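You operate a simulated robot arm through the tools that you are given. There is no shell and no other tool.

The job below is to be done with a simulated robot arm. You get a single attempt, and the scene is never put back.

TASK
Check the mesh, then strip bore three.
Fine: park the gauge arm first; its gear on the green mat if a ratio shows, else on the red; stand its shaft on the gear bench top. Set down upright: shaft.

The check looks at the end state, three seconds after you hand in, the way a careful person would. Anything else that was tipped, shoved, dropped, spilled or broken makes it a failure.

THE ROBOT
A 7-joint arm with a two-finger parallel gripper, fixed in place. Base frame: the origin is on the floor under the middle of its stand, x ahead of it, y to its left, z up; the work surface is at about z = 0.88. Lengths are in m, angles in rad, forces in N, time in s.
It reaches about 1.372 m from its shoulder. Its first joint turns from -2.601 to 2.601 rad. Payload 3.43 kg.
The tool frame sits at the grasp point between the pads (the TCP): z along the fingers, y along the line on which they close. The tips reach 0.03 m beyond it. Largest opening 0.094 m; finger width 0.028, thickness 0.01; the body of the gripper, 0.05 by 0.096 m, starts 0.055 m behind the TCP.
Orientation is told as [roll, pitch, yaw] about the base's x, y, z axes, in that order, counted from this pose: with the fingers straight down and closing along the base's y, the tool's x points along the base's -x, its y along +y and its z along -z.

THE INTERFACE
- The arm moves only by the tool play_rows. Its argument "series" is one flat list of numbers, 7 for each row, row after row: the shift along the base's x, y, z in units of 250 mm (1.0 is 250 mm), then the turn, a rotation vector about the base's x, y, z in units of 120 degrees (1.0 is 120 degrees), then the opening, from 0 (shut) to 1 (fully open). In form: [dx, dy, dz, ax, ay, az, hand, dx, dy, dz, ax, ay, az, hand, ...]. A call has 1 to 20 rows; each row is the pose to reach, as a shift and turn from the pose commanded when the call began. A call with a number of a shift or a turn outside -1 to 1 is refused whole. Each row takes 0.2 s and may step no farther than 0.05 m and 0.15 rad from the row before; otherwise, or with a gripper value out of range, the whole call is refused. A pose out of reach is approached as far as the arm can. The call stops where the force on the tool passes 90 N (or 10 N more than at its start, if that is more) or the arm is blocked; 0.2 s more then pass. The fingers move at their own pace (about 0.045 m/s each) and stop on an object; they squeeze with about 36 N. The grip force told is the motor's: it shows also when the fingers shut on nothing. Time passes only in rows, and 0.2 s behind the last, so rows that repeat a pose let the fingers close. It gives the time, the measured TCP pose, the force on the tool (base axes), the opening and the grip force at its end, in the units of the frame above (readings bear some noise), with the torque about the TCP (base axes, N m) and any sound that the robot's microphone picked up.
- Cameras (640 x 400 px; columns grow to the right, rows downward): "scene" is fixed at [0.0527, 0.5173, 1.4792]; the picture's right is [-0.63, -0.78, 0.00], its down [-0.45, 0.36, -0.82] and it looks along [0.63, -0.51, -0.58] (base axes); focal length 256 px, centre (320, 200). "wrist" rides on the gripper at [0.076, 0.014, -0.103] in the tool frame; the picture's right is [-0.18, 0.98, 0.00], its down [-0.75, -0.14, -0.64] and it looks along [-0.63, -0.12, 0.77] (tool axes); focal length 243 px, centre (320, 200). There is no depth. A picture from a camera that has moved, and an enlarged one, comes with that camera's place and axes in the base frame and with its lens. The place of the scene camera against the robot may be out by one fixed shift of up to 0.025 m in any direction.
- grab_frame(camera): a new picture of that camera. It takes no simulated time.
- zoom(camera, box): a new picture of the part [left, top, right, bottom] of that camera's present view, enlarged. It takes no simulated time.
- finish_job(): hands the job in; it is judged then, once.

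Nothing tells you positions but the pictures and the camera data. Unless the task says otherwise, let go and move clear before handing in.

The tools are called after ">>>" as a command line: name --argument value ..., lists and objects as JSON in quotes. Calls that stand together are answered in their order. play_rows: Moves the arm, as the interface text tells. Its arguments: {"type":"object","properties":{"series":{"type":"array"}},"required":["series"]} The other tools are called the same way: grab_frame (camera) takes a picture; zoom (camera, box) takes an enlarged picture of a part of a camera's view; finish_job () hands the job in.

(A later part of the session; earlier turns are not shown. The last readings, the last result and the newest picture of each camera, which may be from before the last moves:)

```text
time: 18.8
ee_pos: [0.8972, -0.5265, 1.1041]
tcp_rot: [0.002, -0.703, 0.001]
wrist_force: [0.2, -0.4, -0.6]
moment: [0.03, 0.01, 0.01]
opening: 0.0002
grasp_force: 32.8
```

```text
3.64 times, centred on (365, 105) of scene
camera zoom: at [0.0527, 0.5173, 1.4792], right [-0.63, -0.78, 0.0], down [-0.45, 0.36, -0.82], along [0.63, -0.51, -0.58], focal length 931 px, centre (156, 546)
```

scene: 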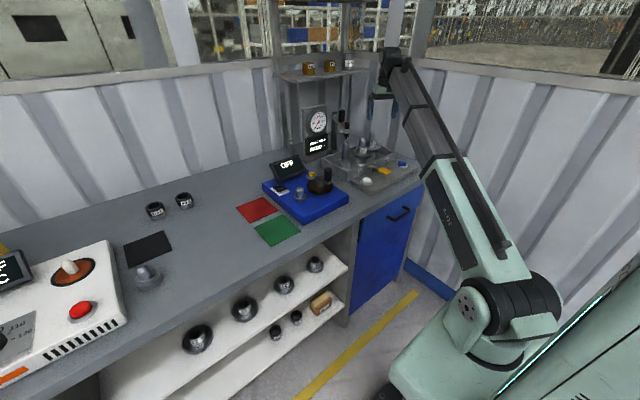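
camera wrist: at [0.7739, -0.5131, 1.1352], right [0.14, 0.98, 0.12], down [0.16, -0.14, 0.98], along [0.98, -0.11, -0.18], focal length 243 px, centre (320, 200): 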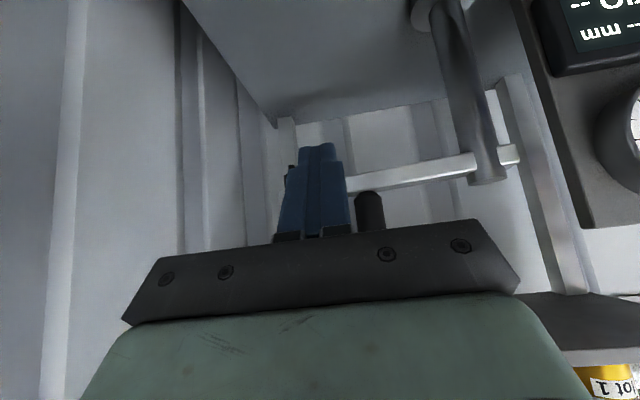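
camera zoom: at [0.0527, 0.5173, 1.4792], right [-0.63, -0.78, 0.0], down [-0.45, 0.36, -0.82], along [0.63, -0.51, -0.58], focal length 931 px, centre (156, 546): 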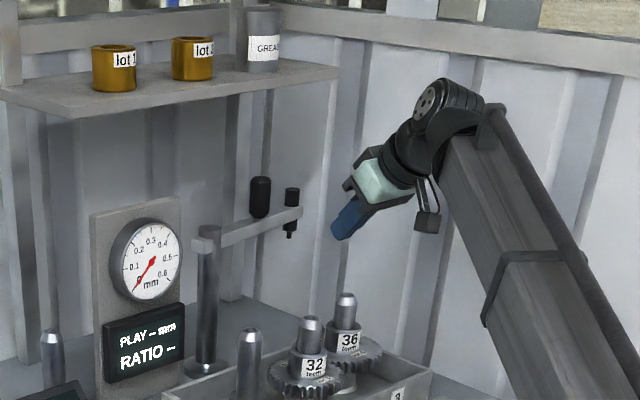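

The gauge arm is parked well clear of the tray. Next I'll go over the blue button at about (0.66, -0.50) to run the mesh check.

>>> play_rows --series '[-0.08, 0.02, 0.1, 0, 0.06, 0, 0, -0.2, 0.04, 0.14, 0, 0.12, 0, 0, -0.34, 0.06, 0.14, 0, 0.18, 0, 0, -0.48, 0.08, 0.14, 0, 0.24, 0, 0, -0.62, 0.1, 0.1, 0, 0.3, 0, 0, -0.76, 0.11, 0.04, 0, 0.335, 0, 0, -0.86, 0.11, -0.06, 0, 0.335, 0, 0, -0.952, 0.11, -0.216, 0, 0.335, 0, 0]'

>>> grab_frame --camera "wrist"

>>> grab_frame --camera "scene"

```text
time: 20.6
ee_pos: [0.6639, -0.4995, 1.0493]
tcp_rot: [0.003, 0.0, 0.001]
wrist_force: [0.2, 0.2, -0.8]
moment: [0.01, 0.01, 0.02]
opening: 0.0
grasp_force: 33.4
```

```text
taken
camera wrist: at [0.5881, -0.4849, 1.1521], right [0.18, 0.98, 0.0], down [0.75, -0.14, 0.64], along [0.63, -0.11, -0.77], focal length 243 px, centre (320, 200)
```

wrist: 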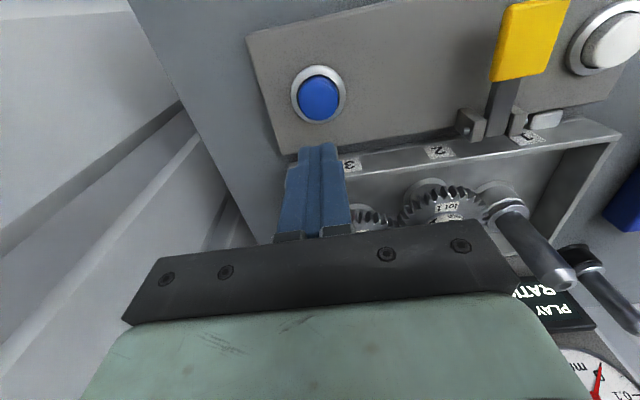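

```text
taken
```

scene: 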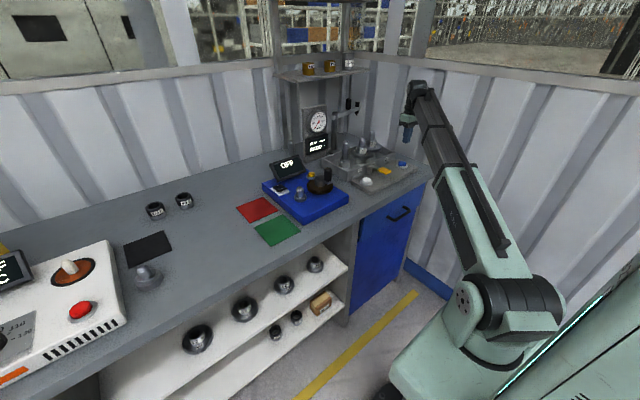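

The blue button is directly under the closed fingertips. I'll lower to just above it and check before pressing.

>>> play_rows --series '[-0.018, 0.008, -0.12, 0, 0, 0, 0, -0.018, 0.008, -0.24, 0, 0, 0, 0, -0.018, 0.008, -0.337, 0, 0, 0, 0]'

>>> grab_frame --camera "wrist"

>>> zoom --camera "scene" --box '[300, 100, 440, 200]'

```text
time: 21.4
ee_pos: [0.6552, -0.499, 0.9673]
tcp_rot: [0.003, 0.0, 0.003]
wrist_force: [0.7, -0.6, -0.5]
moment: [-0.02, 0.01, 0.0]
opening: 0.0
grasp_force: 33.3
```

```text
taken
camera wrist: at [0.5808, -0.4848, 1.0702], right [0.18, 0.98, 0.0], down [0.75, -0.14, 0.64], along [0.63, -0.11, -0.77], focal length 243 px, centre (320, 200)
```

wrist: 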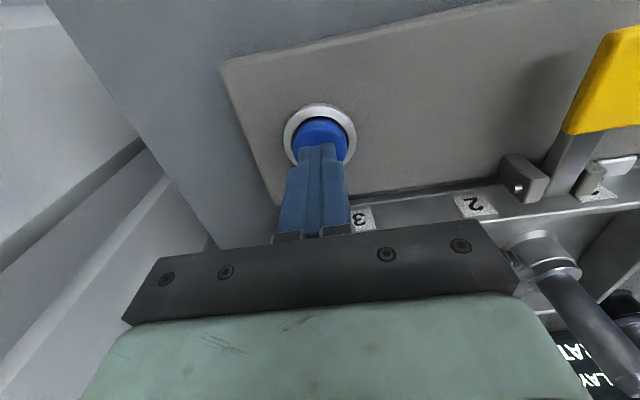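

```text
4.00 times, centred on (370, 150) of scene
camera zoom: at [0.0527, 0.5173, 1.4792], right [-0.63, -0.78, 0.0], down [-0.45, 0.36, -0.82], along [0.63, -0.51, -0.58], focal length 1024 px, centre (120, 400)
```

zoom: 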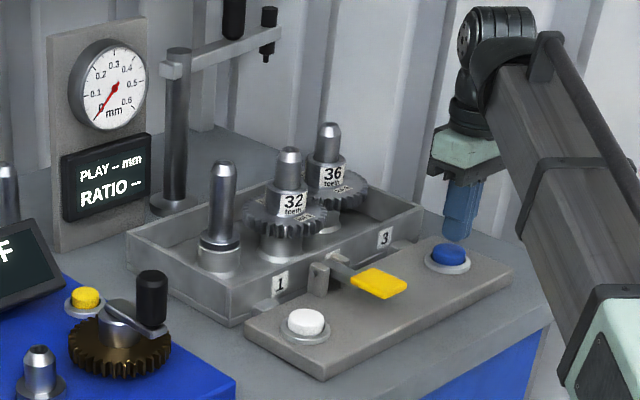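

The tips are about 2 cm above the button. I'll press down in small steps.

>>> play_rows --series '[0.012, 0.004, -0.02, 0, 0, 0, 0, 0.012, 0.004, -0.04, 0, 0, 0, 0, 0.012, 0.004, -0.06, 0, 0, 0, 0]'

>>> zoom --camera "scene" --box '[300, 100, 440, 200]'

```text
time: 22.2
ee_pos: [0.6581, -0.4968, 0.9522]
tcp_rot: [0.005, 0.001, 0.001]
wrist_force: [-0.3, 0.2, 1.3]
moment: [-0.03, 0.03, 0.03]
opening: 0.0
grasp_force: 33.3
```

```text
4.00 times, centred on (370, 150) of scene
camera zoom: at [0.0527, 0.5173, 1.4792], right [-0.63, -0.78, 0.0], down [-0.45, 0.36, -0.82], along [0.63, -0.51, -0.58], focal length 1024 px, centre (120, 400)
```

zoom: 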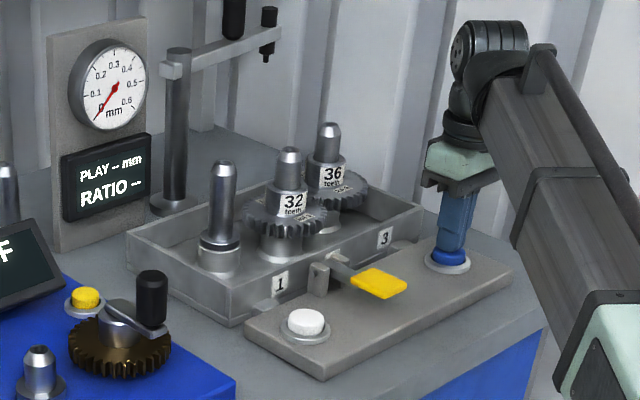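

The tips are just touching the button. I'll press a few millimetres more.

>>> play_rows --series '[0, 0, -0.012, 0, 0, 0, 0, 0, 0, -0.024, 0, 0, 0, 0]'

>>> zoom --camera "scene" --box '[300, 100, 440, 200]'

```text
time: 22.8
ee_pos: [0.6605, -0.497, 0.9472]
tcp_rot: [0.004, 0.0, 0.002]
wrist_force: [0.0, -1.2, 10.3]
moment: [0.0, 0.04, -0.01]
opening: 0.0001
grasp_force: 33.4
heard: click
```

```text
4.00 times, centred on (370, 150) of scene
camera zoom: at [0.0527, 0.5173, 1.4792], right [-0.63, -0.78, 0.0], down [-0.45, 0.36, -0.82], along [0.63, -0.51, -0.58], focal length 1024 px, centre (120, 400)
```

zoom: 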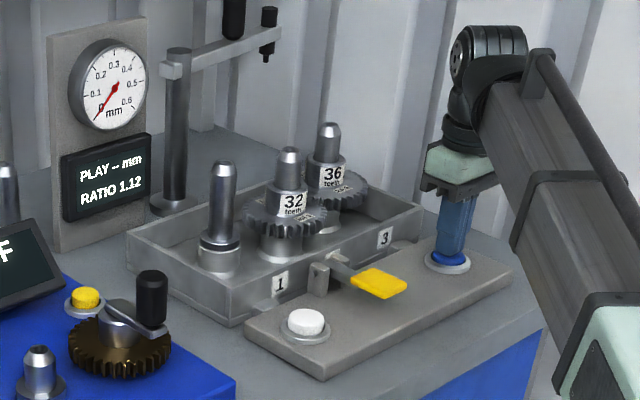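

"RATIO 1.12" is showing, so the gear goes to the green mat. I'll release the button, rise and look closely at bore three.

>>> play_rows --series '[0, 0, 0.16, 0, 0, 0, 0, 0, 0, 0.34, 0, 0, 0, 0, 0, 0.0, 0.5, 0, 0, 0, 0.5, 0.16, 0.06, 0.5, 0, 0, 0, 1, 0.3, 0.12, 0.5, 0, 0, 0, 1, 0.42, 0.144, 0.5, 0, 0, 0, 1]'

>>> grab_frame --camera "wrist"

>>> zoom --camera "scene" --box '[300, 100, 370, 160]'

>>> zoom --camera "scene" --box '[350, 110, 420, 180]'

```text
time: 24.2
ee_pos: [0.7611, -0.4596, 1.073]
tcp_rot: [0.004, 0.001, 0.002]
wrist_force: [0.3, 0.3, -0.4]
moment: [0.04, -0.02, -0.02]
opening: 0.085
grasp_force: 0.1
```

```text
taken
camera wrist: at [0.6864, -0.4455, 1.1758], right [0.18, 0.98, 0.0], down [0.75, -0.14, 0.64], along [0.63, -0.11, -0.77], focal length 243 px, centre (320, 200)
```

wrist: 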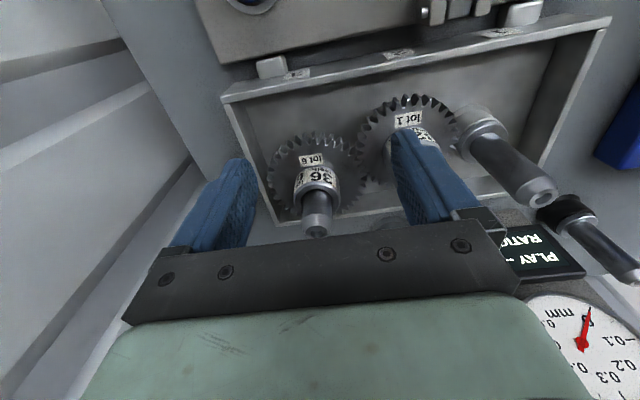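

```text
6.67 times, centred on (335, 130) of scene
camera zoom: at [0.0527, 0.5173, 1.4792], right [-0.63, -0.78, 0.0], down [-0.45, 0.36, -0.82], along [0.63, -0.51, -0.58], focal length 1706 px, centre (220, 667)
```

zoom: 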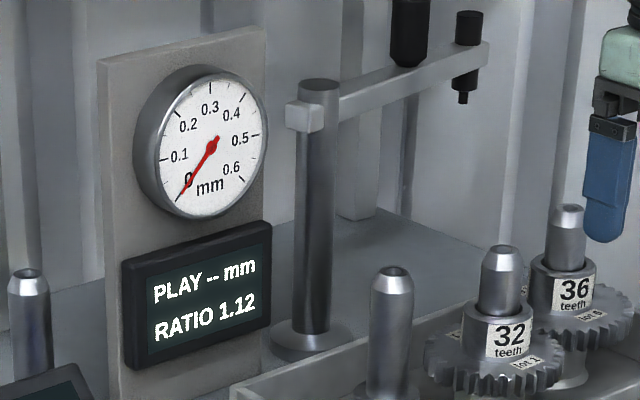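

```text
5.71 times, centred on (385, 145) of scene
camera zoom: at [0.0527, 0.5173, 1.4792], right [-0.63, -0.78, 0.0], down [-0.45, 0.36, -0.82], along [0.63, -0.51, -0.58], focal length 1462 px, centre (-51, 514)
```

zoom: 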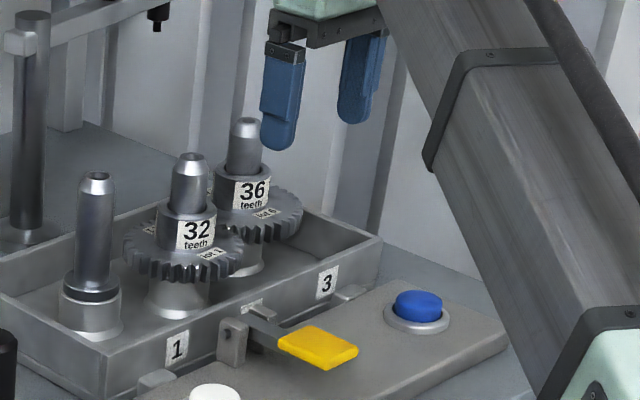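

The ratio is confirmed as 1.12. I'll zoom in on the bore 3 gear and shaft to work out the grasp height.

>>> zoom --camera "wrist" --box '[240, 110, 400, 245]'

>>> zoom --camera "scene" --box '[370, 120, 410, 165]'

```text
2.96 times, centred on (320, 178) of wrist
camera zoom: at [0.6864, -0.4455, 1.1758], right [0.18, 0.98, 0.0], down [0.75, -0.14, 0.64], along [0.63, -0.11, -0.77], focal length 719 px, centre (320, 267)
```

zoom: 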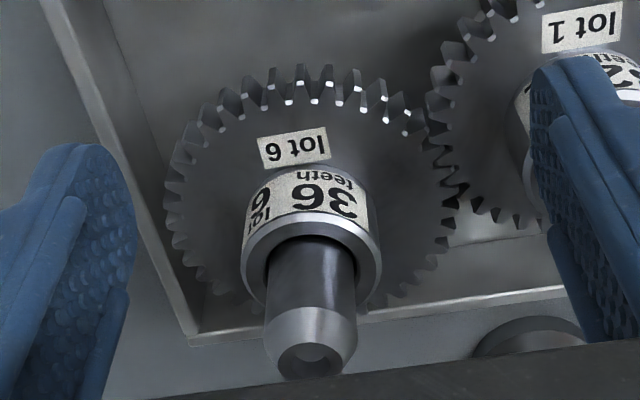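

```text
8.89 times, centred on (390, 142) of scene
camera zoom: at [0.0527, 0.5173, 1.4792], right [-0.63, -0.78, 0.0], down [-0.45, 0.36, -0.82], along [0.63, -0.51, -0.58], focal length 2275 px, centre (-302, 711)
```

zoom: 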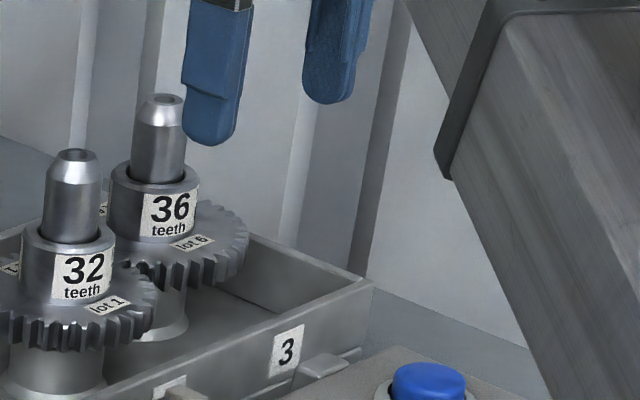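

The hub is about 48 mm across with its top near z 0.975, and the shaft top is near z 1.023, at (0.847, -0.477). I'll move directly above it with the fingers fully open and check alignment.

>>> play_rows --series '[0.1, -0.02, 0.1, 0, 0, 0, 1, 0.2, -0.045, 0.1, 0, 0, 0, 1, 0.344, -0.07, 0.1, 0, 0, 0, 1, 0.344, -0.07, 0.1, 0, 0, 0, 1]'

>>> grab_frame --camera "wrist"

>>> zoom --camera "scene" --box '[340, 90, 430, 180]'

```text
time: 25.2
ee_pos: [0.8505, -0.4782, 1.0978]
tcp_rot: [0.004, -0.001, 0.002]
wrist_force: [0.0, -0.4, -0.2]
moment: [-0.01, -0.01, 0.03]
opening: 0.094
grasp_force: 0.0
```

```text
taken
camera wrist: at [0.7745, -0.4636, 1.2007], right [0.18, 0.98, 0.0], down [0.75, -0.14, 0.64], along [0.63, -0.11, -0.77], focal length 243 px, centre (320, 200)
```

wrist: 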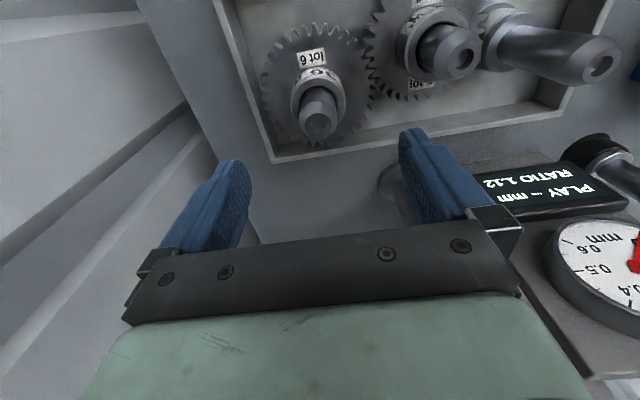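

```text
4.44 times, centred on (385, 135) of scene
camera zoom: at [0.0527, 0.5173, 1.4792], right [-0.63, -0.78, 0.0], down [-0.45, 0.36, -0.82], along [0.63, -0.51, -0.58], focal length 1138 px, centre (31, 489)
```

zoom: 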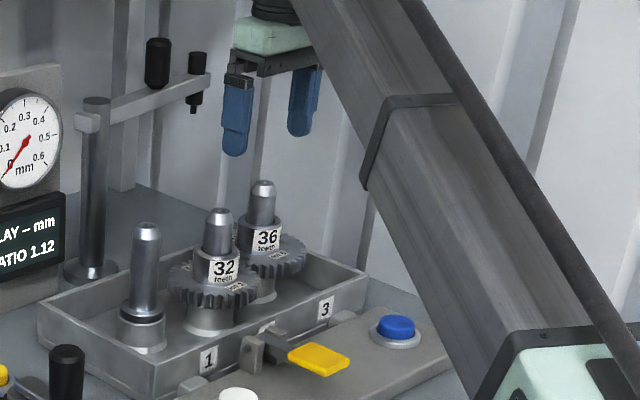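

Aligned to within a few millimetres. I'll descend so the tips sit around the hub, with the palm still above the shaft top.

>>> play_rows --series '[-0.02, 0.004, -0.12, 0, 0, 0, 1, -0.02, 0.004, -0.24, 0, 0, 0, 1, -0.02, 0.004, -0.36, 0, 0, 0, 1, -0.02, 0.004, -0.46, 0, 0, 0, 1]'

>>> grab_frame --camera "wrist"

>>> zoom --camera "scene" --box '[340, 90, 430, 180]'

```text
time: 26.2
ee_pos: [0.8463, -0.4751, 0.9816]
tcp_rot: [0.003, 0.0, 0.001]
wrist_force: [0.4, 0.4, -0.8]
moment: [-0.03, -0.03, -0.02]
opening: 0.0941
grasp_force: 0.1
```

```text
taken
camera wrist: at [0.7704, -0.4619, 1.0849], right [0.18, 0.98, 0.0], down [0.75, -0.14, 0.64], along [0.63, -0.11, -0.77], focal length 243 px, centre (320, 200)
```

wrist: 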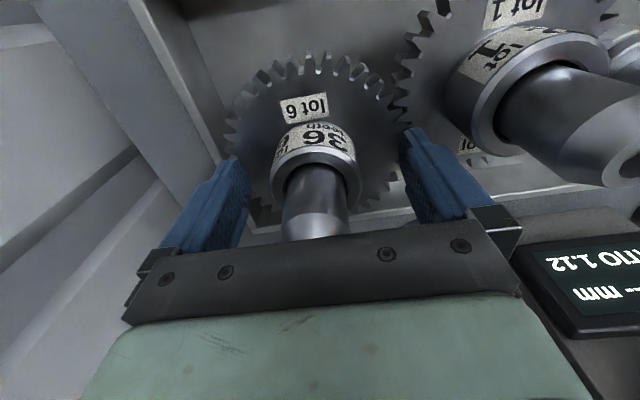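

```text
4.44 times, centred on (385, 135) of scene
camera zoom: at [0.0527, 0.5173, 1.4792], right [-0.63, -0.78, 0.0], down [-0.45, 0.36, -0.82], along [0.63, -0.51, -0.58], focal length 1138 px, centre (31, 489)
```

zoom: 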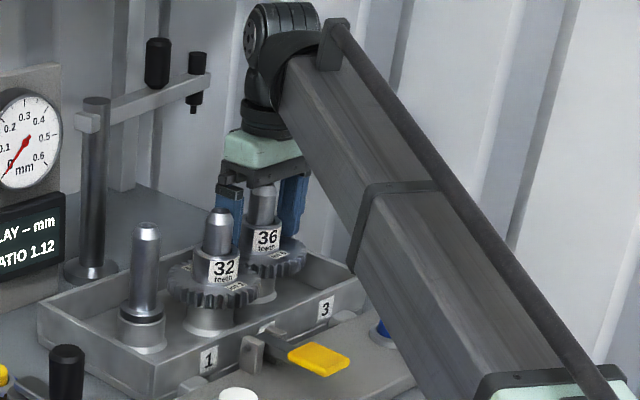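

The hub is centred between the fingers and nothing is touching. I'll close on the hub.

>>> play_rows --series '[0, -0.007, 0, 0, 0, 0, 0.7, 0, -0.007, 0, 0, 0, 0, 0.4, 0, -0.007, 0, 0, 0, 0, 0, 0, -0.007, 0, 0, 0, 0, 0, 0, -0.007, 0, 0, 0, 0, 0]'

```text
time: 27.4
ee_pos: [0.8451, -0.478, 0.9817]
tcp_rot: [0.004, 0.001, 0.002]
wrist_force: [-0.1, -0.9, -0.4]
moment: [-0.2, -0.02, 0.0]
opening: 0.0503
grasp_force: 35.8
```

The fingers hold the hub at about a 50 mm opening. I'll lift slowly and see whether the gear slides up the shaft.

>>> play_rows --series '[0, 0, 0.03, 0, 0, 0, 0, 0, 0, 0.06, 0, 0, 0, 0, 0, 0, 0.09, 0, 0, 0, 0]'

>>> zoom --camera "scene" --box '[340, 90, 430, 180]'

>>> grab_frame --camera "wrist"

```text
time: 28.2
ee_pos: [0.8449, -0.4791, 1.0038]
tcp_rot: [0.003, 0.0, 0.002]
wrist_force: [0.3, -0.2, -5.6]
moment: [0.02, -0.04, 0.0]
opening: 0.0499
grasp_force: 35.8
```

```text
4.44 times, centred on (385, 135) of scene
camera zoom: at [0.0527, 0.5173, 1.4792], right [-0.63, -0.78, 0.0], down [-0.45, 0.36, -0.82], along [0.63, -0.51, -0.58], focal length 1138 px, centre (31, 489)
```

zoom: 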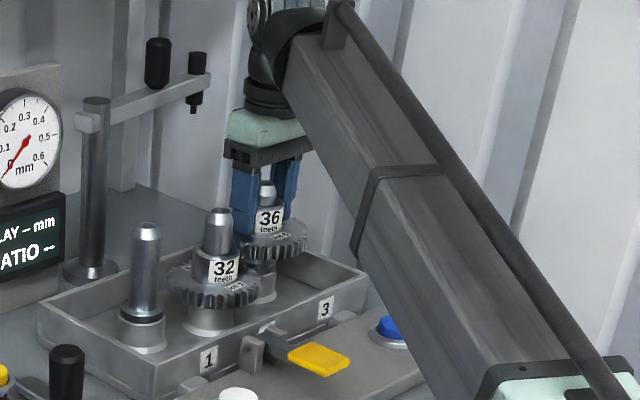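

```text
taken
camera wrist: at [0.7706, -0.4642, 1.1071], right [0.18, 0.98, 0.0], down [0.75, -0.14, 0.64], along [0.63, -0.11, -0.77], focal length 243 px, centre (320, 200)
```

wrist: 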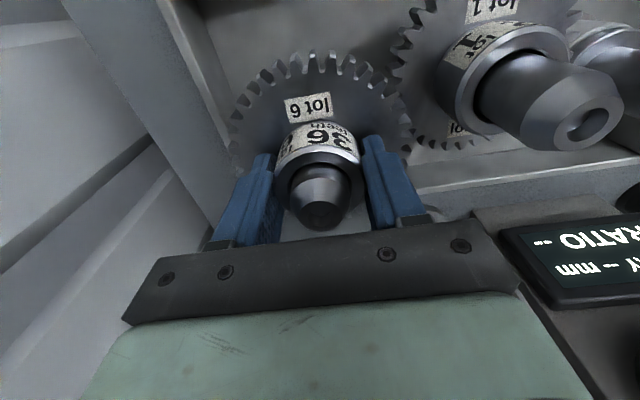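

The gear is sliding up the shaft and the shaft is staying put. I'll keep lifting until the gear clears the shaft.

>>> play_rows --series '[0, 0, 0.08, 0, 0, 0, 0, 0, 0, 0.16, 0, 0, 0, 0, 0, 0, 0.24, 0, 0, 0, 0, 0, 0, 0.32, 0, 0, 0, 0, 0, 0, 0.4, 0, 0, 0, 0, 0, 0, 0.48, 0, 0, 0, 0, 0, 0, 0.54, 0, 0, 0, 0]'

>>> zoom --camera "scene" --box '[340, 80, 430, 180]'

>>> grab_frame --camera "wrist"

```text
time: 29.8
ee_pos: [0.8457, -0.478, 1.1391]
tcp_rot: [0.005, 0.0, 0.001]
wrist_force: [0.4, 0.7, -5.4]
moment: [0.03, 0.04, 0.02]
opening: 0.0498
grasp_force: 36.2
```

```text
4.00 times, centred on (385, 130) of scene
camera zoom: at [0.0527, 0.5173, 1.4792], right [-0.63, -0.78, 0.0], down [-0.45, 0.36, -0.82], along [0.63, -0.51, -0.58], focal length 1024 px, centre (60, 480)
```

zoom: 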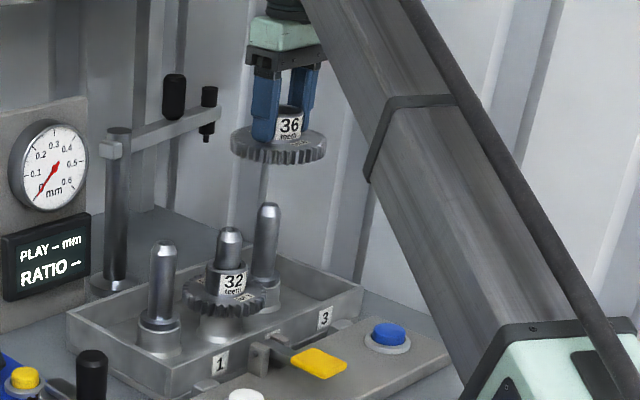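

```text
taken
camera wrist: at [0.7705, -0.465, 1.2426], right [0.18, 0.98, 0.0], down [0.75, -0.14, 0.64], along [0.63, -0.11, -0.77], focal length 243 px, centre (320, 200)
```

wrist: 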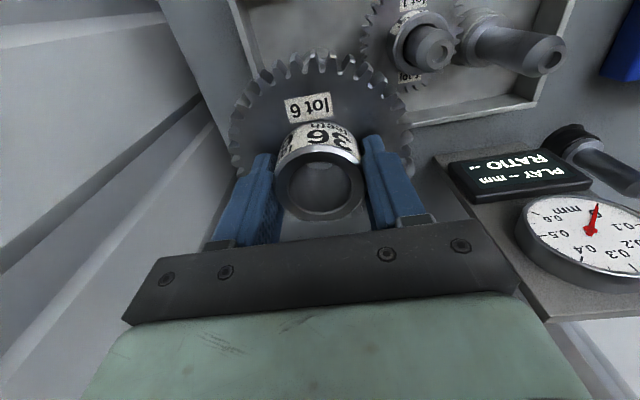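

The gear is free and its shaft is still seated in bore 3. I'll carry it across toward the green mat, staying above everything and turning the wrist so the camera keeps off the boom.

>>> play_rows --series '[0.0, 0.124, 0, 0, 0, 0.03, 0, 0.0, 0.248, 0, 0, 0, 0.06, 0, 0.0, 0.372, 0, 0, 0, 0.09, 0, 0.0, 0.496, 0, 0, 0, 0.12, 0, 0.0, 0.62, 0, 0, 0, 0.16, 0, 0.0, 0.744, 0, 0, 0, 0.19, 0, 0.0, 0.868, 0, 0, 0, 0.22, 0, 0.0, 0.98, 0, 0, 0, 0.25, 0]'

>>> play_rows --series '[0.0, 0.124, 0, 0, 0, 0.03, 0, 0.0, 0.248, 0, 0, 0, 0.06, 0, 0.0, 0.372, 0, 0, 0, 0.09, 0, -0.02, 0.496, 0, 0, 0, 0.12, 0, -0.04, 0.62, 0, 0, 0, 0.15, 0, -0.06, 0.744, 0, 0, 0, 0.19, 0, -0.08, 0.868, 0, 0, 0, 0.22, 0, -0.1, 0.98, 0, 0, 0, 0.25, 0]'

>>> grab_frame --camera "wrist"

>>> grab_frame --camera "scene"

```text
time: 31.6
ee_pos: [0.8468, -0.2346, 1.1385]
tcp_rot: [0.003, 0.0, 0.525]
wrist_force: [0.8, -0.1, -5.1]
moment: [-0.01, -0.01, 0.0]
opening: 0.0499
grasp_force: 35.9
```

```text
time: 33.4
ee_pos: [0.8206, 0.0124, 1.138]
tcp_rot: [0.004, 0.0, 1.048]
wrist_force: [-0.5, -1.3, -5.6]
moment: [0.04, 0.01, 0.01]
opening: 0.0499
grasp_force: 35.6
```

```text
taken
camera wrist: at [0.7715, -0.0467, 1.2408], right [-0.76, 0.65, 0.0], down [0.5, 0.58, 0.64], along [0.41, 0.49, -0.77], focal length 243 px, centre (320, 200)
```

wrist: 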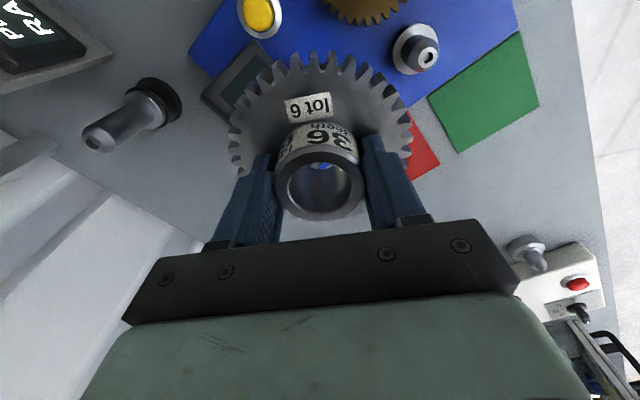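

```text
taken
```

scene: 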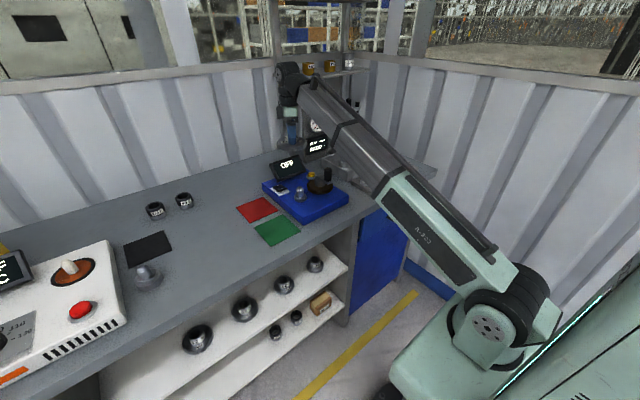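

The green mat's centre comes out at (0.668, 0.193), about 0.118 m square. I'll take the gear over the red mat side and come down toward the green mat from there.

>>> play_rows --series '[-0.02, 0.15, 0, 0, 0, 0, 0, -0.04, 0.3, 0, 0, 0, 0, 0, -0.06, 0.45, 0, 0, 0, 0, 0, -0.08, 0.6, -0.02, 0, 0, 0, 0, -0.14, 0.7, -0.1, 0, 0, 0, 0, -0.24, 0.72, -0.2, 0, 0, 0, 0, -0.36, 0.724, -0.3, 0, 0, 0, 0, -0.48, 0.724, -0.4, 0, 0, 0, 0, -0.61, 0.724, -0.48, 0, 0, 0, 0]'

>>> grab_frame --camera "wrist"

>>> grab_frame --camera "scene"

```text
time: 35.4
ee_pos: [0.6688, 0.1953, 1.0188]
tcp_rot: [0.003, 0.0, 1.049]
wrist_force: [0.2, 0.1, -5.8]
moment: [-0.02, 0.01, -0.01]
opening: 0.0497
grasp_force: 35.7
```

```text
taken
camera wrist: at [0.6193, 0.136, 1.122], right [-0.76, 0.65, 0.0], down [0.5, 0.58, 0.64], along [0.41, 0.49, -0.77], focal length 243 px, centre (320, 200)
```

wrist: 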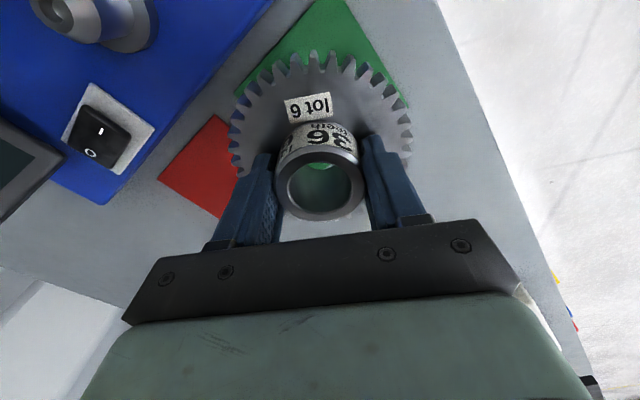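

```text
taken
```

scene: 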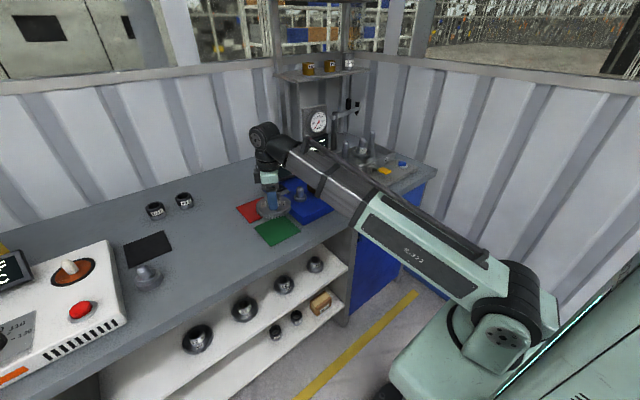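

The gear is above the green mat and everything checks out. I'll lower it gently, watching the force for touchdown.

>>> play_rows --series '[-0.003, -0.009, -0.06, 0, 0, 0, 0, -0.003, -0.009, -0.12, 0, 0, 0, 0, -0.003, -0.009, -0.18, 0, 0, 0, 0, -0.003, -0.009, -0.22, 0, 0, 0, 0]'

>>> zoom --camera "scene" --box '[220, 110, 340, 260]'

```text
time: 36.4
ee_pos: [0.6676, 0.1907, 0.9614]
tcp_rot: [0.003, -0.001, 1.05]
wrist_force: [-0.6, 0.0, -5.3]
moment: [0.04, 0.0, 0.01]
opening: 0.05
grasp_force: 36.2
```

```text
2.67 times, centred on (280, 185) of scene
camera zoom: at [0.0527, 0.5173, 1.4792], right [-0.63, -0.78, 0.0], down [-0.45, 0.36, -0.82], along [0.63, -0.51, -0.58], focal length 682 px, centre (427, 240)
```

zoom: 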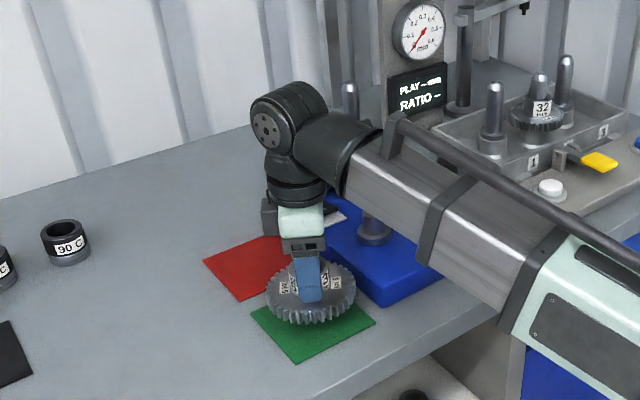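

>>> play_rows --series '[0.002, 0.006, -0.014, 0, 0, 0, 0, 0.002, 0.006, -0.028, 0, 0, 0, 0, 0.002, 0.006, -0.042, 0, 0, 0, 0]'

>>> zoom --camera "scene" --box '[240, 170, 330, 260]'

```text
time: 37.2
ee_pos: [0.6688, 0.1911, 0.9513]
tcp_rot: [0.004, -0.001, 1.048]
wrist_force: [-0.4, -0.1, -5.1]
moment: [0.01, 0.0, 0.0]
opening: 0.05
grasp_force: 35.9
```

```text
4.44 times, centred on (285, 215) of scene
camera zoom: at [0.0527, 0.5173, 1.4792], right [-0.63, -0.78, 0.0], down [-0.45, 0.36, -0.82], along [0.63, -0.51, -0.58], focal length 1138 px, centre (476, 133)
```

zoom: 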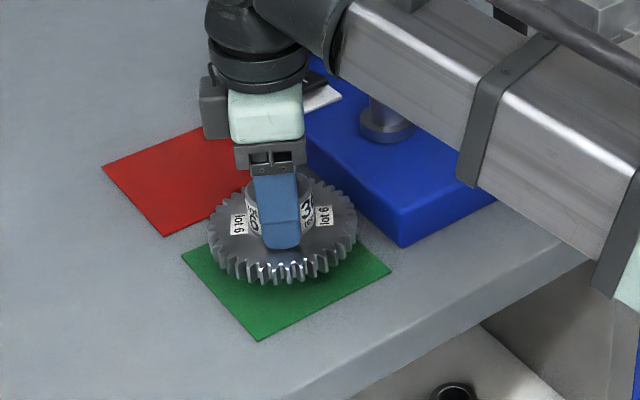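

>>> play_rows --series '[0, 0, -0.014, 0, 0, 0, 0, 0, 0, -0.028, 0, 0, 0, 0, 0, 0, -0.042, 0, 0, 0, 0]'

>>> zoom --camera "scene" --box '[240, 170, 330, 260]'

```text
time: 38.0
ee_pos: [0.668, 0.1922, 0.9426]
tcp_rot: [0.004, -0.001, 1.049]
wrist_force: [0.5, -0.5, -4.9]
moment: [0.0, -0.02, 0.01]
opening: 0.0498
grasp_force: 35.8
```

```text
4.44 times, centred on (285, 215) of scene
camera zoom: at [0.0527, 0.5173, 1.4792], right [-0.63, -0.78, 0.0], down [-0.45, 0.36, -0.82], along [0.63, -0.51, -0.58], focal length 1138 px, centre (476, 133)
```

zoom: 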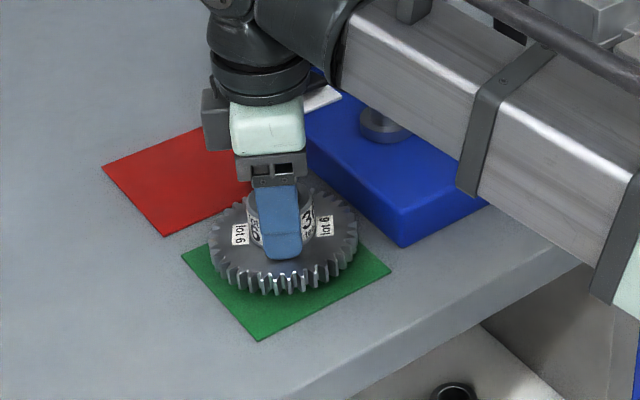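

>>> play_rows --series '[0, 0, -0.012, 0, 0, 0, 0, 0, 0, -0.024, 0, 0, 0, 0, 0, 0, -0.036, 0, 0, 0, 0]'

>>> zoom --camera "scene" --box '[240, 170, 330, 260]'

```text
time: 38.8
ee_pos: [0.6679, 0.1911, 0.9325]
tcp_rot: [0.004, 0.0, 1.048]
wrist_force: [-0.1, -0.1, -5.2]
moment: [-0.01, 0.03, 0.01]
opening: 0.0499
grasp_force: 35.4
```

```text
4.44 times, centred on (285, 215) of scene
camera zoom: at [0.0527, 0.5173, 1.4792], right [-0.63, -0.78, 0.0], down [-0.45, 0.36, -0.82], along [0.63, -0.51, -0.58], focal length 1138 px, centre (476, 133)
```

zoom: 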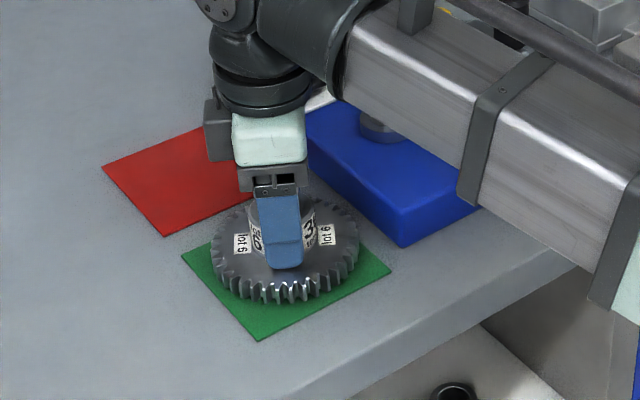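

Still hanging free. I'll keep lowering in smaller steps.

>>> play_rows --series '[0, 0.004, -0.01, 0, 0, 0, 0, 0, 0.004, -0.02, 0, 0, 0, 0]'

>>> zoom --camera "scene" --box '[240, 170, 330, 260]'

```text
time: 39.4
ee_pos: [0.667, 0.193, 0.9289]
tcp_rot: [0.002, 0.0, 1.049]
wrist_force: [-2.3, 0.1, 15.7]
moment: [-0.86, -0.39, 0.08]
opening: 0.0499
grasp_force: 36.0
```

```text
4.44 times, centred on (285, 215) of scene
camera zoom: at [0.0527, 0.5173, 1.4792], right [-0.63, -0.78, 0.0], down [-0.45, 0.36, -0.82], along [0.63, -0.51, -0.58], focal length 1138 px, centre (476, 133)
```

zoom: 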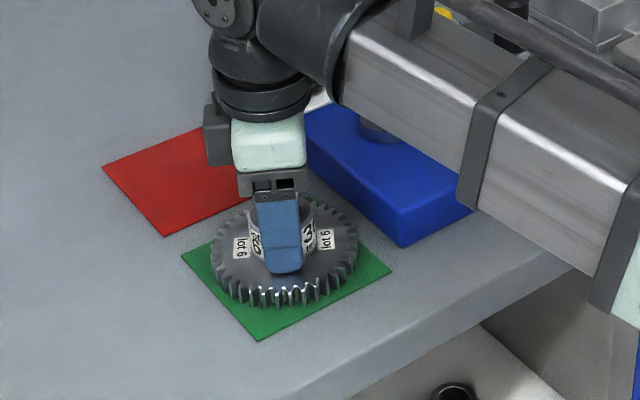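

Touchdown: the force reversed to +16 N and the gear sits flat in the middle of the green mat. I'll ease off, open and lift clear.

>>> play_rows --series '[0, 0, 0.004, 0, 0, 0, 0, 0, 0, 0.004, 0, 0, 0, 0.65, 0, 0, 0.004, 0, 0, 0, 0.8, 0, 0, 0.004, 0, 0, 0, 0.8, 0, 0, 0.06, 0, 0, 0, 0.8, 0, 0, 0.16, 0, 0, 0, 0.8, 0, 0, 0.3, 0, 0, 0, 0.8]'

>>> zoom --camera "scene" --box '[220, 150, 340, 260]'

>>> grab_frame --camera "wrist"

```text
time: 41.0
ee_pos: [0.6694, 0.1935, 1.0048]
tcp_rot: [0.005, 0.0, 1.05]
wrist_force: [0.2, 0.5, -0.4]
moment: [-0.01, -0.01, 0.0]
opening: 0.0752
grasp_force: 0.1
```

```text
3.64 times, centred on (280, 205) of scene
camera zoom: at [0.0527, 0.5173, 1.4792], right [-0.63, -0.78, 0.0], down [-0.45, 0.36, -0.82], along [0.63, -0.51, -0.58], focal length 931 px, centre (466, 182)
```

zoom: 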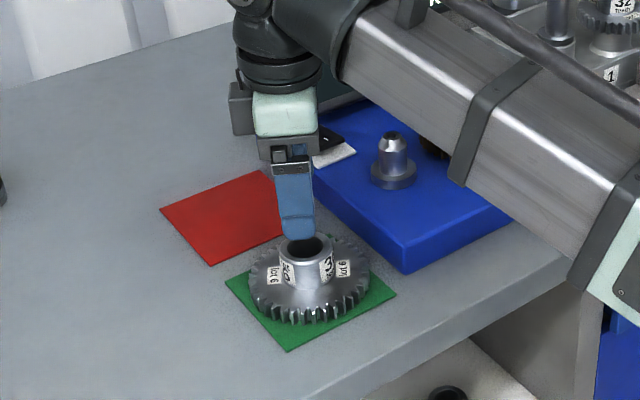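

```text
taken
camera wrist: at [0.6192, 0.1343, 1.1085], right [-0.76, 0.65, 0.0], down [0.5, 0.58, 0.64], along [0.41, 0.49, -0.77], focal length 243 px, centre (320, 200)
```

wrist: 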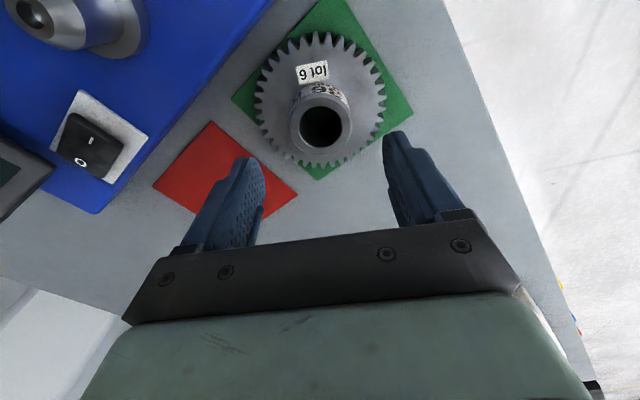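

The gear sits flat and centred on the green mat. Now I'll go back the same way for the bore 3 shaft.

>>> play_rows --series '[0, 0, 0.15, 0, 0, 0, 0.8, 0.1, 0, 0.3, 0, 0, 0, 0.8, 0.22, -0.02, 0.42, 0, 0, 0, 0.8, 0.36, -0.06, 0.5, 0, 0, 0, 0.8, 0.46, -0.12, 0.5, 0, 0, 0, 0.8, 0.54, -0.22, 0.5, 0, 0, 0, 0.8, 0.58, -0.36, 0.5, 0, 0, 0, 0.8, 0.6, -0.52, 0.5, 0, 0, 0, 0.8, 0.62, -0.68, 0.5, 0, 0, 0, 0.8, 0.64, -0.84, 0.5, 0, 0, 0, 0.8]'

>>> play_rows --series '[0.0, -0.12, 0, 0, 0, -0.03, 0.8, 0.0, -0.24, 0, 0, 0, -0.06, 0.8, 0.0, -0.36, 0, 0, 0, -0.09, 0.8, 0.02, -0.48, 0, 0, 0, -0.12, 0.8, 0.03, -0.6, 0, 0, 0, -0.15, 0.8, 0.04, -0.72, 0, 0, 0, -0.19, 0.8, 0.04, -0.84, 0, 0, 0, -0.22, 0.8, 0.05, -0.96, 0, 0, 0, -0.25, 0.8]'

>>> grab_frame --camera "scene"

>>> grab_frame --camera "wrist"

```text
time: 43.2
ee_pos: [0.8261, -0.0157, 1.1285]
tcp_rot: [0.002, 0.0, 1.048]
wrist_force: [-0.5, 0.5, 0.3]
moment: [-0.01, 0.0, -0.01]
opening: 0.0749
grasp_force: 0.0
```

```text
time: 45.0
ee_pos: [0.8394, -0.2581, 1.1287]
tcp_rot: [0.003, 0.0, 0.522]
wrist_force: [-0.5, 0.5, 0.7]
moment: [-0.01, 0.0, -0.01]
opening: 0.0753
grasp_force: 0.0
```

```text
taken
```

scene: 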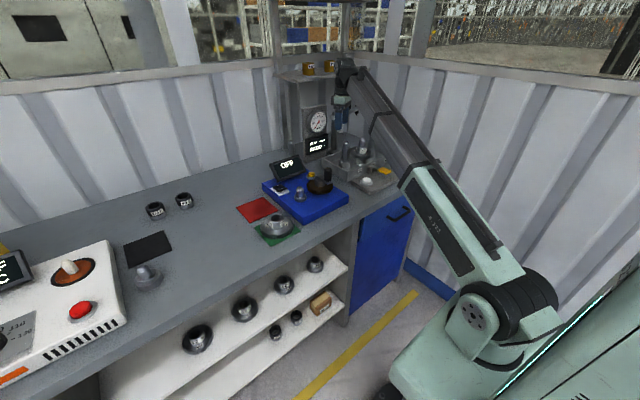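

```text
taken
camera wrist: at [0.7683, -0.2837, 1.232], right [-0.33, 0.94, 0.0], down [0.72, 0.25, 0.64], along [0.6, 0.22, -0.77], focal length 243 px, centre (320, 200)
```

wrist: 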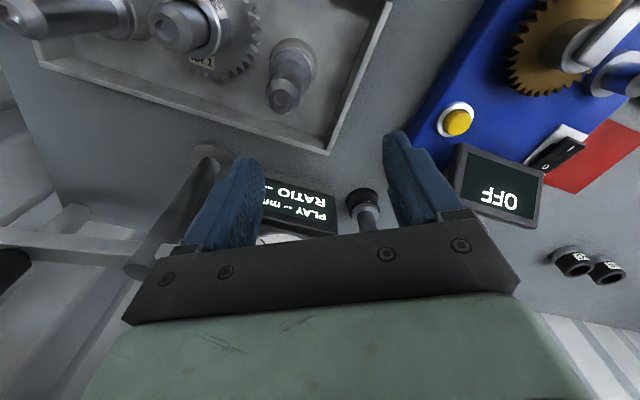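

>>> play_rows --series '[0.0, -0.11, 0, 0, 0, -0.03, 0.8, 0.0, -0.22, 0, 0, 0, -0.06, 0.8, 0.01, -0.33, 0, 0, 0, -0.09, 0.8, 0.01, -0.44, 0, 0, 0, -0.12, 0.8, 0.02, -0.55, 0, 0, 0, -0.15, 0.8, 0.02, -0.66, 0, 0, 0, -0.19, 0.8, 0.025, -0.77, 0, 0, 0, -0.22, 0.8, 0.025, -0.876, -0.06, 0, 0, -0.25, 0.8, 0.025, -0.876, -0.12, 0, 0, -0.25, 0.8]'

>>> grab_frame --camera "wrist"

>>> zoom --camera "scene" --box '[340, 80, 430, 180]'

```text
time: 47.0
ee_pos: [0.8473, -0.4781, 1.0972]
tcp_rot: [0.003, 0.001, 0.0]
wrist_force: [-0.1, 0.5, -1.1]
moment: [0.0, 0.03, 0.01]
opening: 0.0753
grasp_force: 0.0
```

```text
taken
camera wrist: at [0.771, -0.4635, 1.2008], right [0.18, 0.98, 0.0], down [0.75, -0.14, 0.64], along [0.63, -0.12, -0.77], focal length 243 px, centre (320, 200)
```

wrist: 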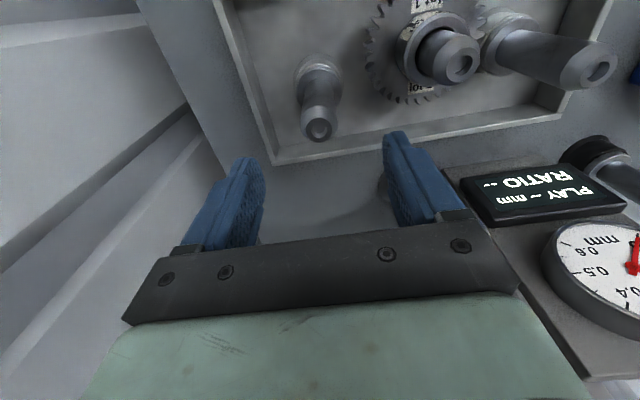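

```text
4.00 times, centred on (385, 130) of scene
camera zoom: at [0.0527, 0.5173, 1.4792], right [-0.63, -0.78, 0.0], down [-0.45, 0.36, -0.82], along [0.63, -0.51, -0.58], focal length 1024 px, centre (60, 480)
```

zoom: 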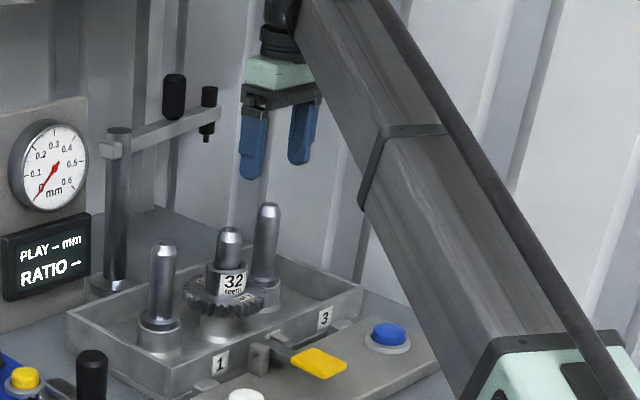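

Aligned over the bare shaft. I'll descend with the fingers either side of it and close.

>>> play_rows --series '[0, 0, -0.11, 0, 0, 0, 0.8, 0, 0, -0.22, 0, 0, 0, 0.8, 0, 0, -0.32, 0, 0, 0, 0.8, 0, 0, -0.408, 0, 0, 0, 0.8, 0, 0, -0.408, 0, 0, 0, 0.6, 0, 0, -0.408, 0, 0, 0, 0.3, 0, 0, -0.408, 0, 0, 0, 0, 0, 0, -0.408, 0, 0, 0, 0, 0, 0, -0.408, 0, 0, 0, 0]'

>>> grab_frame --camera "wrist"

```text
time: 49.0
ee_pos: [0.8452, -0.4759, 0.9954]
tcp_rot: [0.002, 0.0, 0.002]
wrist_force: [-0.5, -10.0, -0.2]
moment: [-0.92, 0.07, -0.03]
opening: 0.0296
grasp_force: 36.4
```

```text
taken
camera wrist: at [0.7699, -0.4625, 1.099], right [0.18, 0.98, 0.0], down [0.75, -0.14, 0.64], along [0.63, -0.12, -0.77], focal length 243 px, centre (320, 200)
```

wrist: 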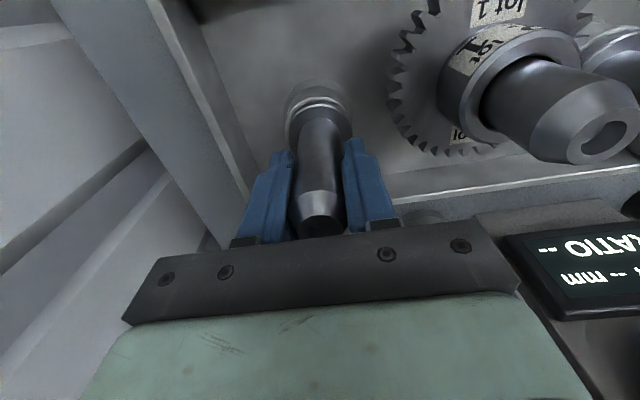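

I have the shaft at a 30 mm opening, with a slight sideways load. I'll relieve that first and then begin lifting slowly.

>>> play_rows --series '[0, -0.006, 0, 0, 0, 0, 0, 0, -0.006, 0, 0, 0, 0, 0]'

```text
time: 49.6
ee_pos: [0.8457, -0.4774, 0.9957]
tcp_rot: [0.007, 0.003, 0.003]
wrist_force: [-2.5, -4.5, -1.9]
moment: [-0.47, 0.19, 0.02]
opening: 0.0294
grasp_force: 35.8
```

>>> play_rows --series '[0, -0.004, 0.02, 0, 0, 0, 0, 0, -0.004, 0.04, 0, 0, 0, 0, 0, -0.004, 0.06, 0, 0, 0, 0]'

>>> zoom --camera "scene" --box '[340, 80, 430, 180]'

>>> grab_frame --camera "wrist"

```text
time: 50.4
ee_pos: [0.8461, -0.4797, 1.011]
tcp_rot: [0.003, 0.001, 0.001]
wrist_force: [0.5, -0.2, -5.5]
moment: [0.03, -0.02, 0.03]
opening: 0.0296
grasp_force: 35.7
```

```text
4.00 times, centred on (385, 130) of scene
camera zoom: at [0.0527, 0.5173, 1.4792], right [-0.63, -0.78, 0.0], down [-0.45, 0.36, -0.82], along [0.63, -0.51, -0.58], focal length 1024 px, centre (60, 480)
```

zoom: 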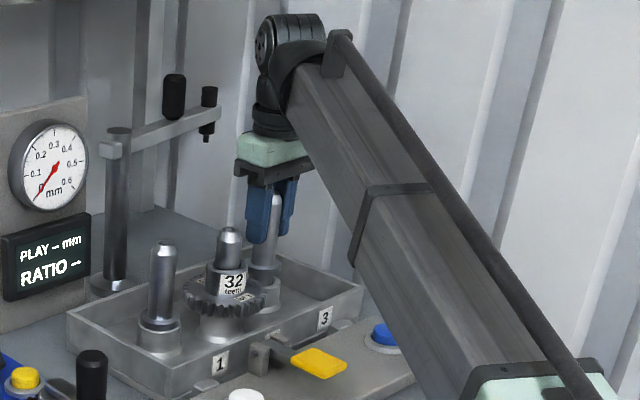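

```text
taken
camera wrist: at [0.7706, -0.4643, 1.1144], right [0.18, 0.98, 0.0], down [0.75, -0.14, 0.64], along [0.63, -0.11, -0.77], focal length 243 px, centre (320, 200)
```

wrist: 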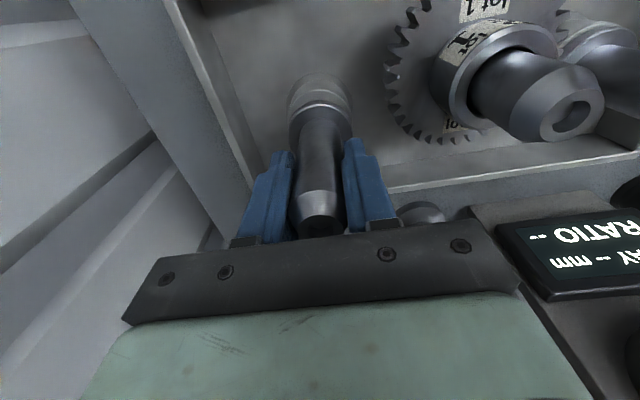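

The shaft is coming up freely. I'll continue straight up until it is out of the bore.

>>> play_rows --series '[0, 0, 0.08, 0, 0, 0, 0, 0, 0, 0.16, 0, 0, 0, 0, 0, 0, 0.24, 0, 0, 0, 0, 0, 0, 0.32, 0, 0, 0, 0, 0, 0, 0.4, 0, 0, 0, 0]'

>>> zoom --camera "scene" --box '[340, 60, 430, 180]'

```text
time: 51.6
ee_pos: [0.8468, -0.4786, 1.1104]
tcp_rot: [0.005, 0.001, 0.002]
wrist_force: [-0.2, 0.1, -4.2]
moment: [0.03, 0.0, 0.01]
opening: 0.0295
grasp_force: 36.4
```

```text
3.33 times, centred on (385, 120) of scene
camera zoom: at [0.0527, 0.5173, 1.4792], right [-0.63, -0.78, 0.0], down [-0.45, 0.36, -0.82], along [0.63, -0.51, -0.58], focal length 853 px, centre (103, 467)
```

zoom: 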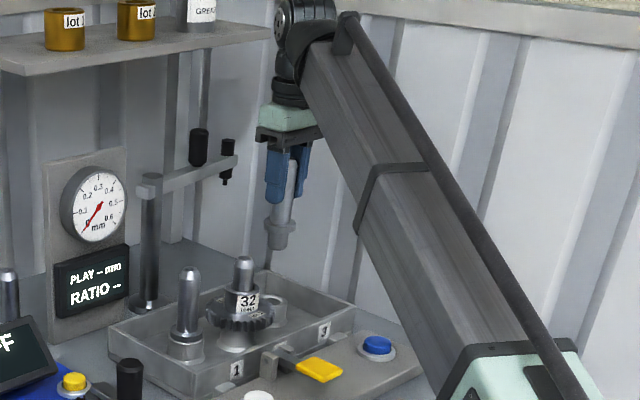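

The shaft is out and I can see a collar with a short stub below it. I'll zoom in to get its length and the shape of the foot.

>>> zoom --camera "scene" --box '[365, 85, 405, 140]'

>>> zoom --camera "scene" --box '[290, 120, 330, 175]'

>>> grab_frame --camera "wrist"

```text
7.27 times, centred on (385, 112) of scene
camera zoom: at [0.0527, 0.5173, 1.4792], right [-0.63, -0.78, 0.0], down [-0.45, 0.36, -0.82], along [0.63, -0.51, -0.58], focal length 1861 px, centre (-153, 836)
```

zoom: 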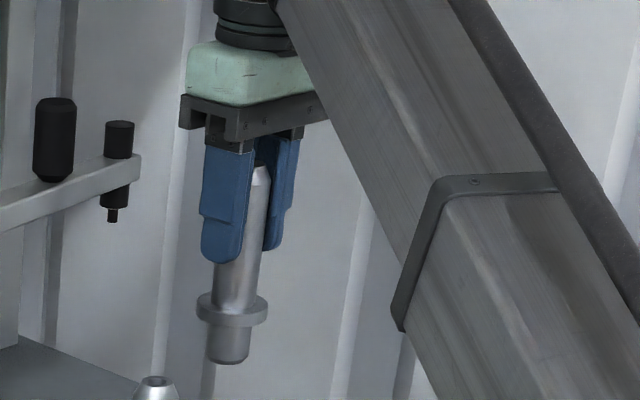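

```text
7.27 times, centred on (310, 148) of scene
camera zoom: at [0.0527, 0.5173, 1.4792], right [-0.63, -0.78, 0.0], down [-0.45, 0.36, -0.82], along [0.63, -0.51, -0.58], focal length 1861 px, centre (393, 582)
```

zoom: 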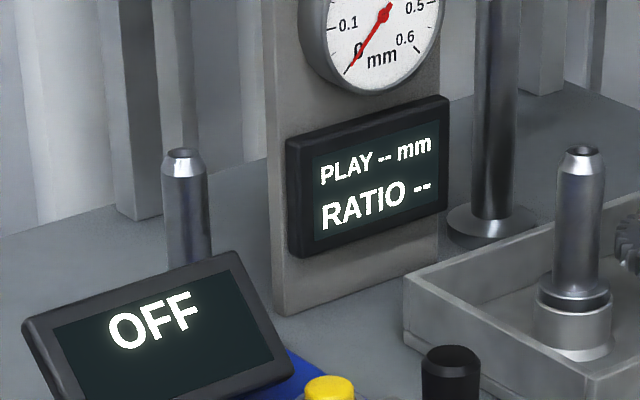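

```text
taken
camera wrist: at [0.7708, -0.4646, 1.2142], right [0.18, 0.98, 0.0], down [0.75, -0.14, 0.64], along [0.63, -0.11, -0.77], focal length 243 px, centre (320, 200)
```

wrist: 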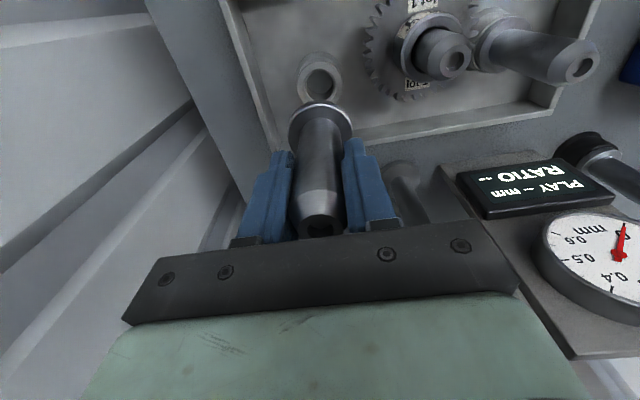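

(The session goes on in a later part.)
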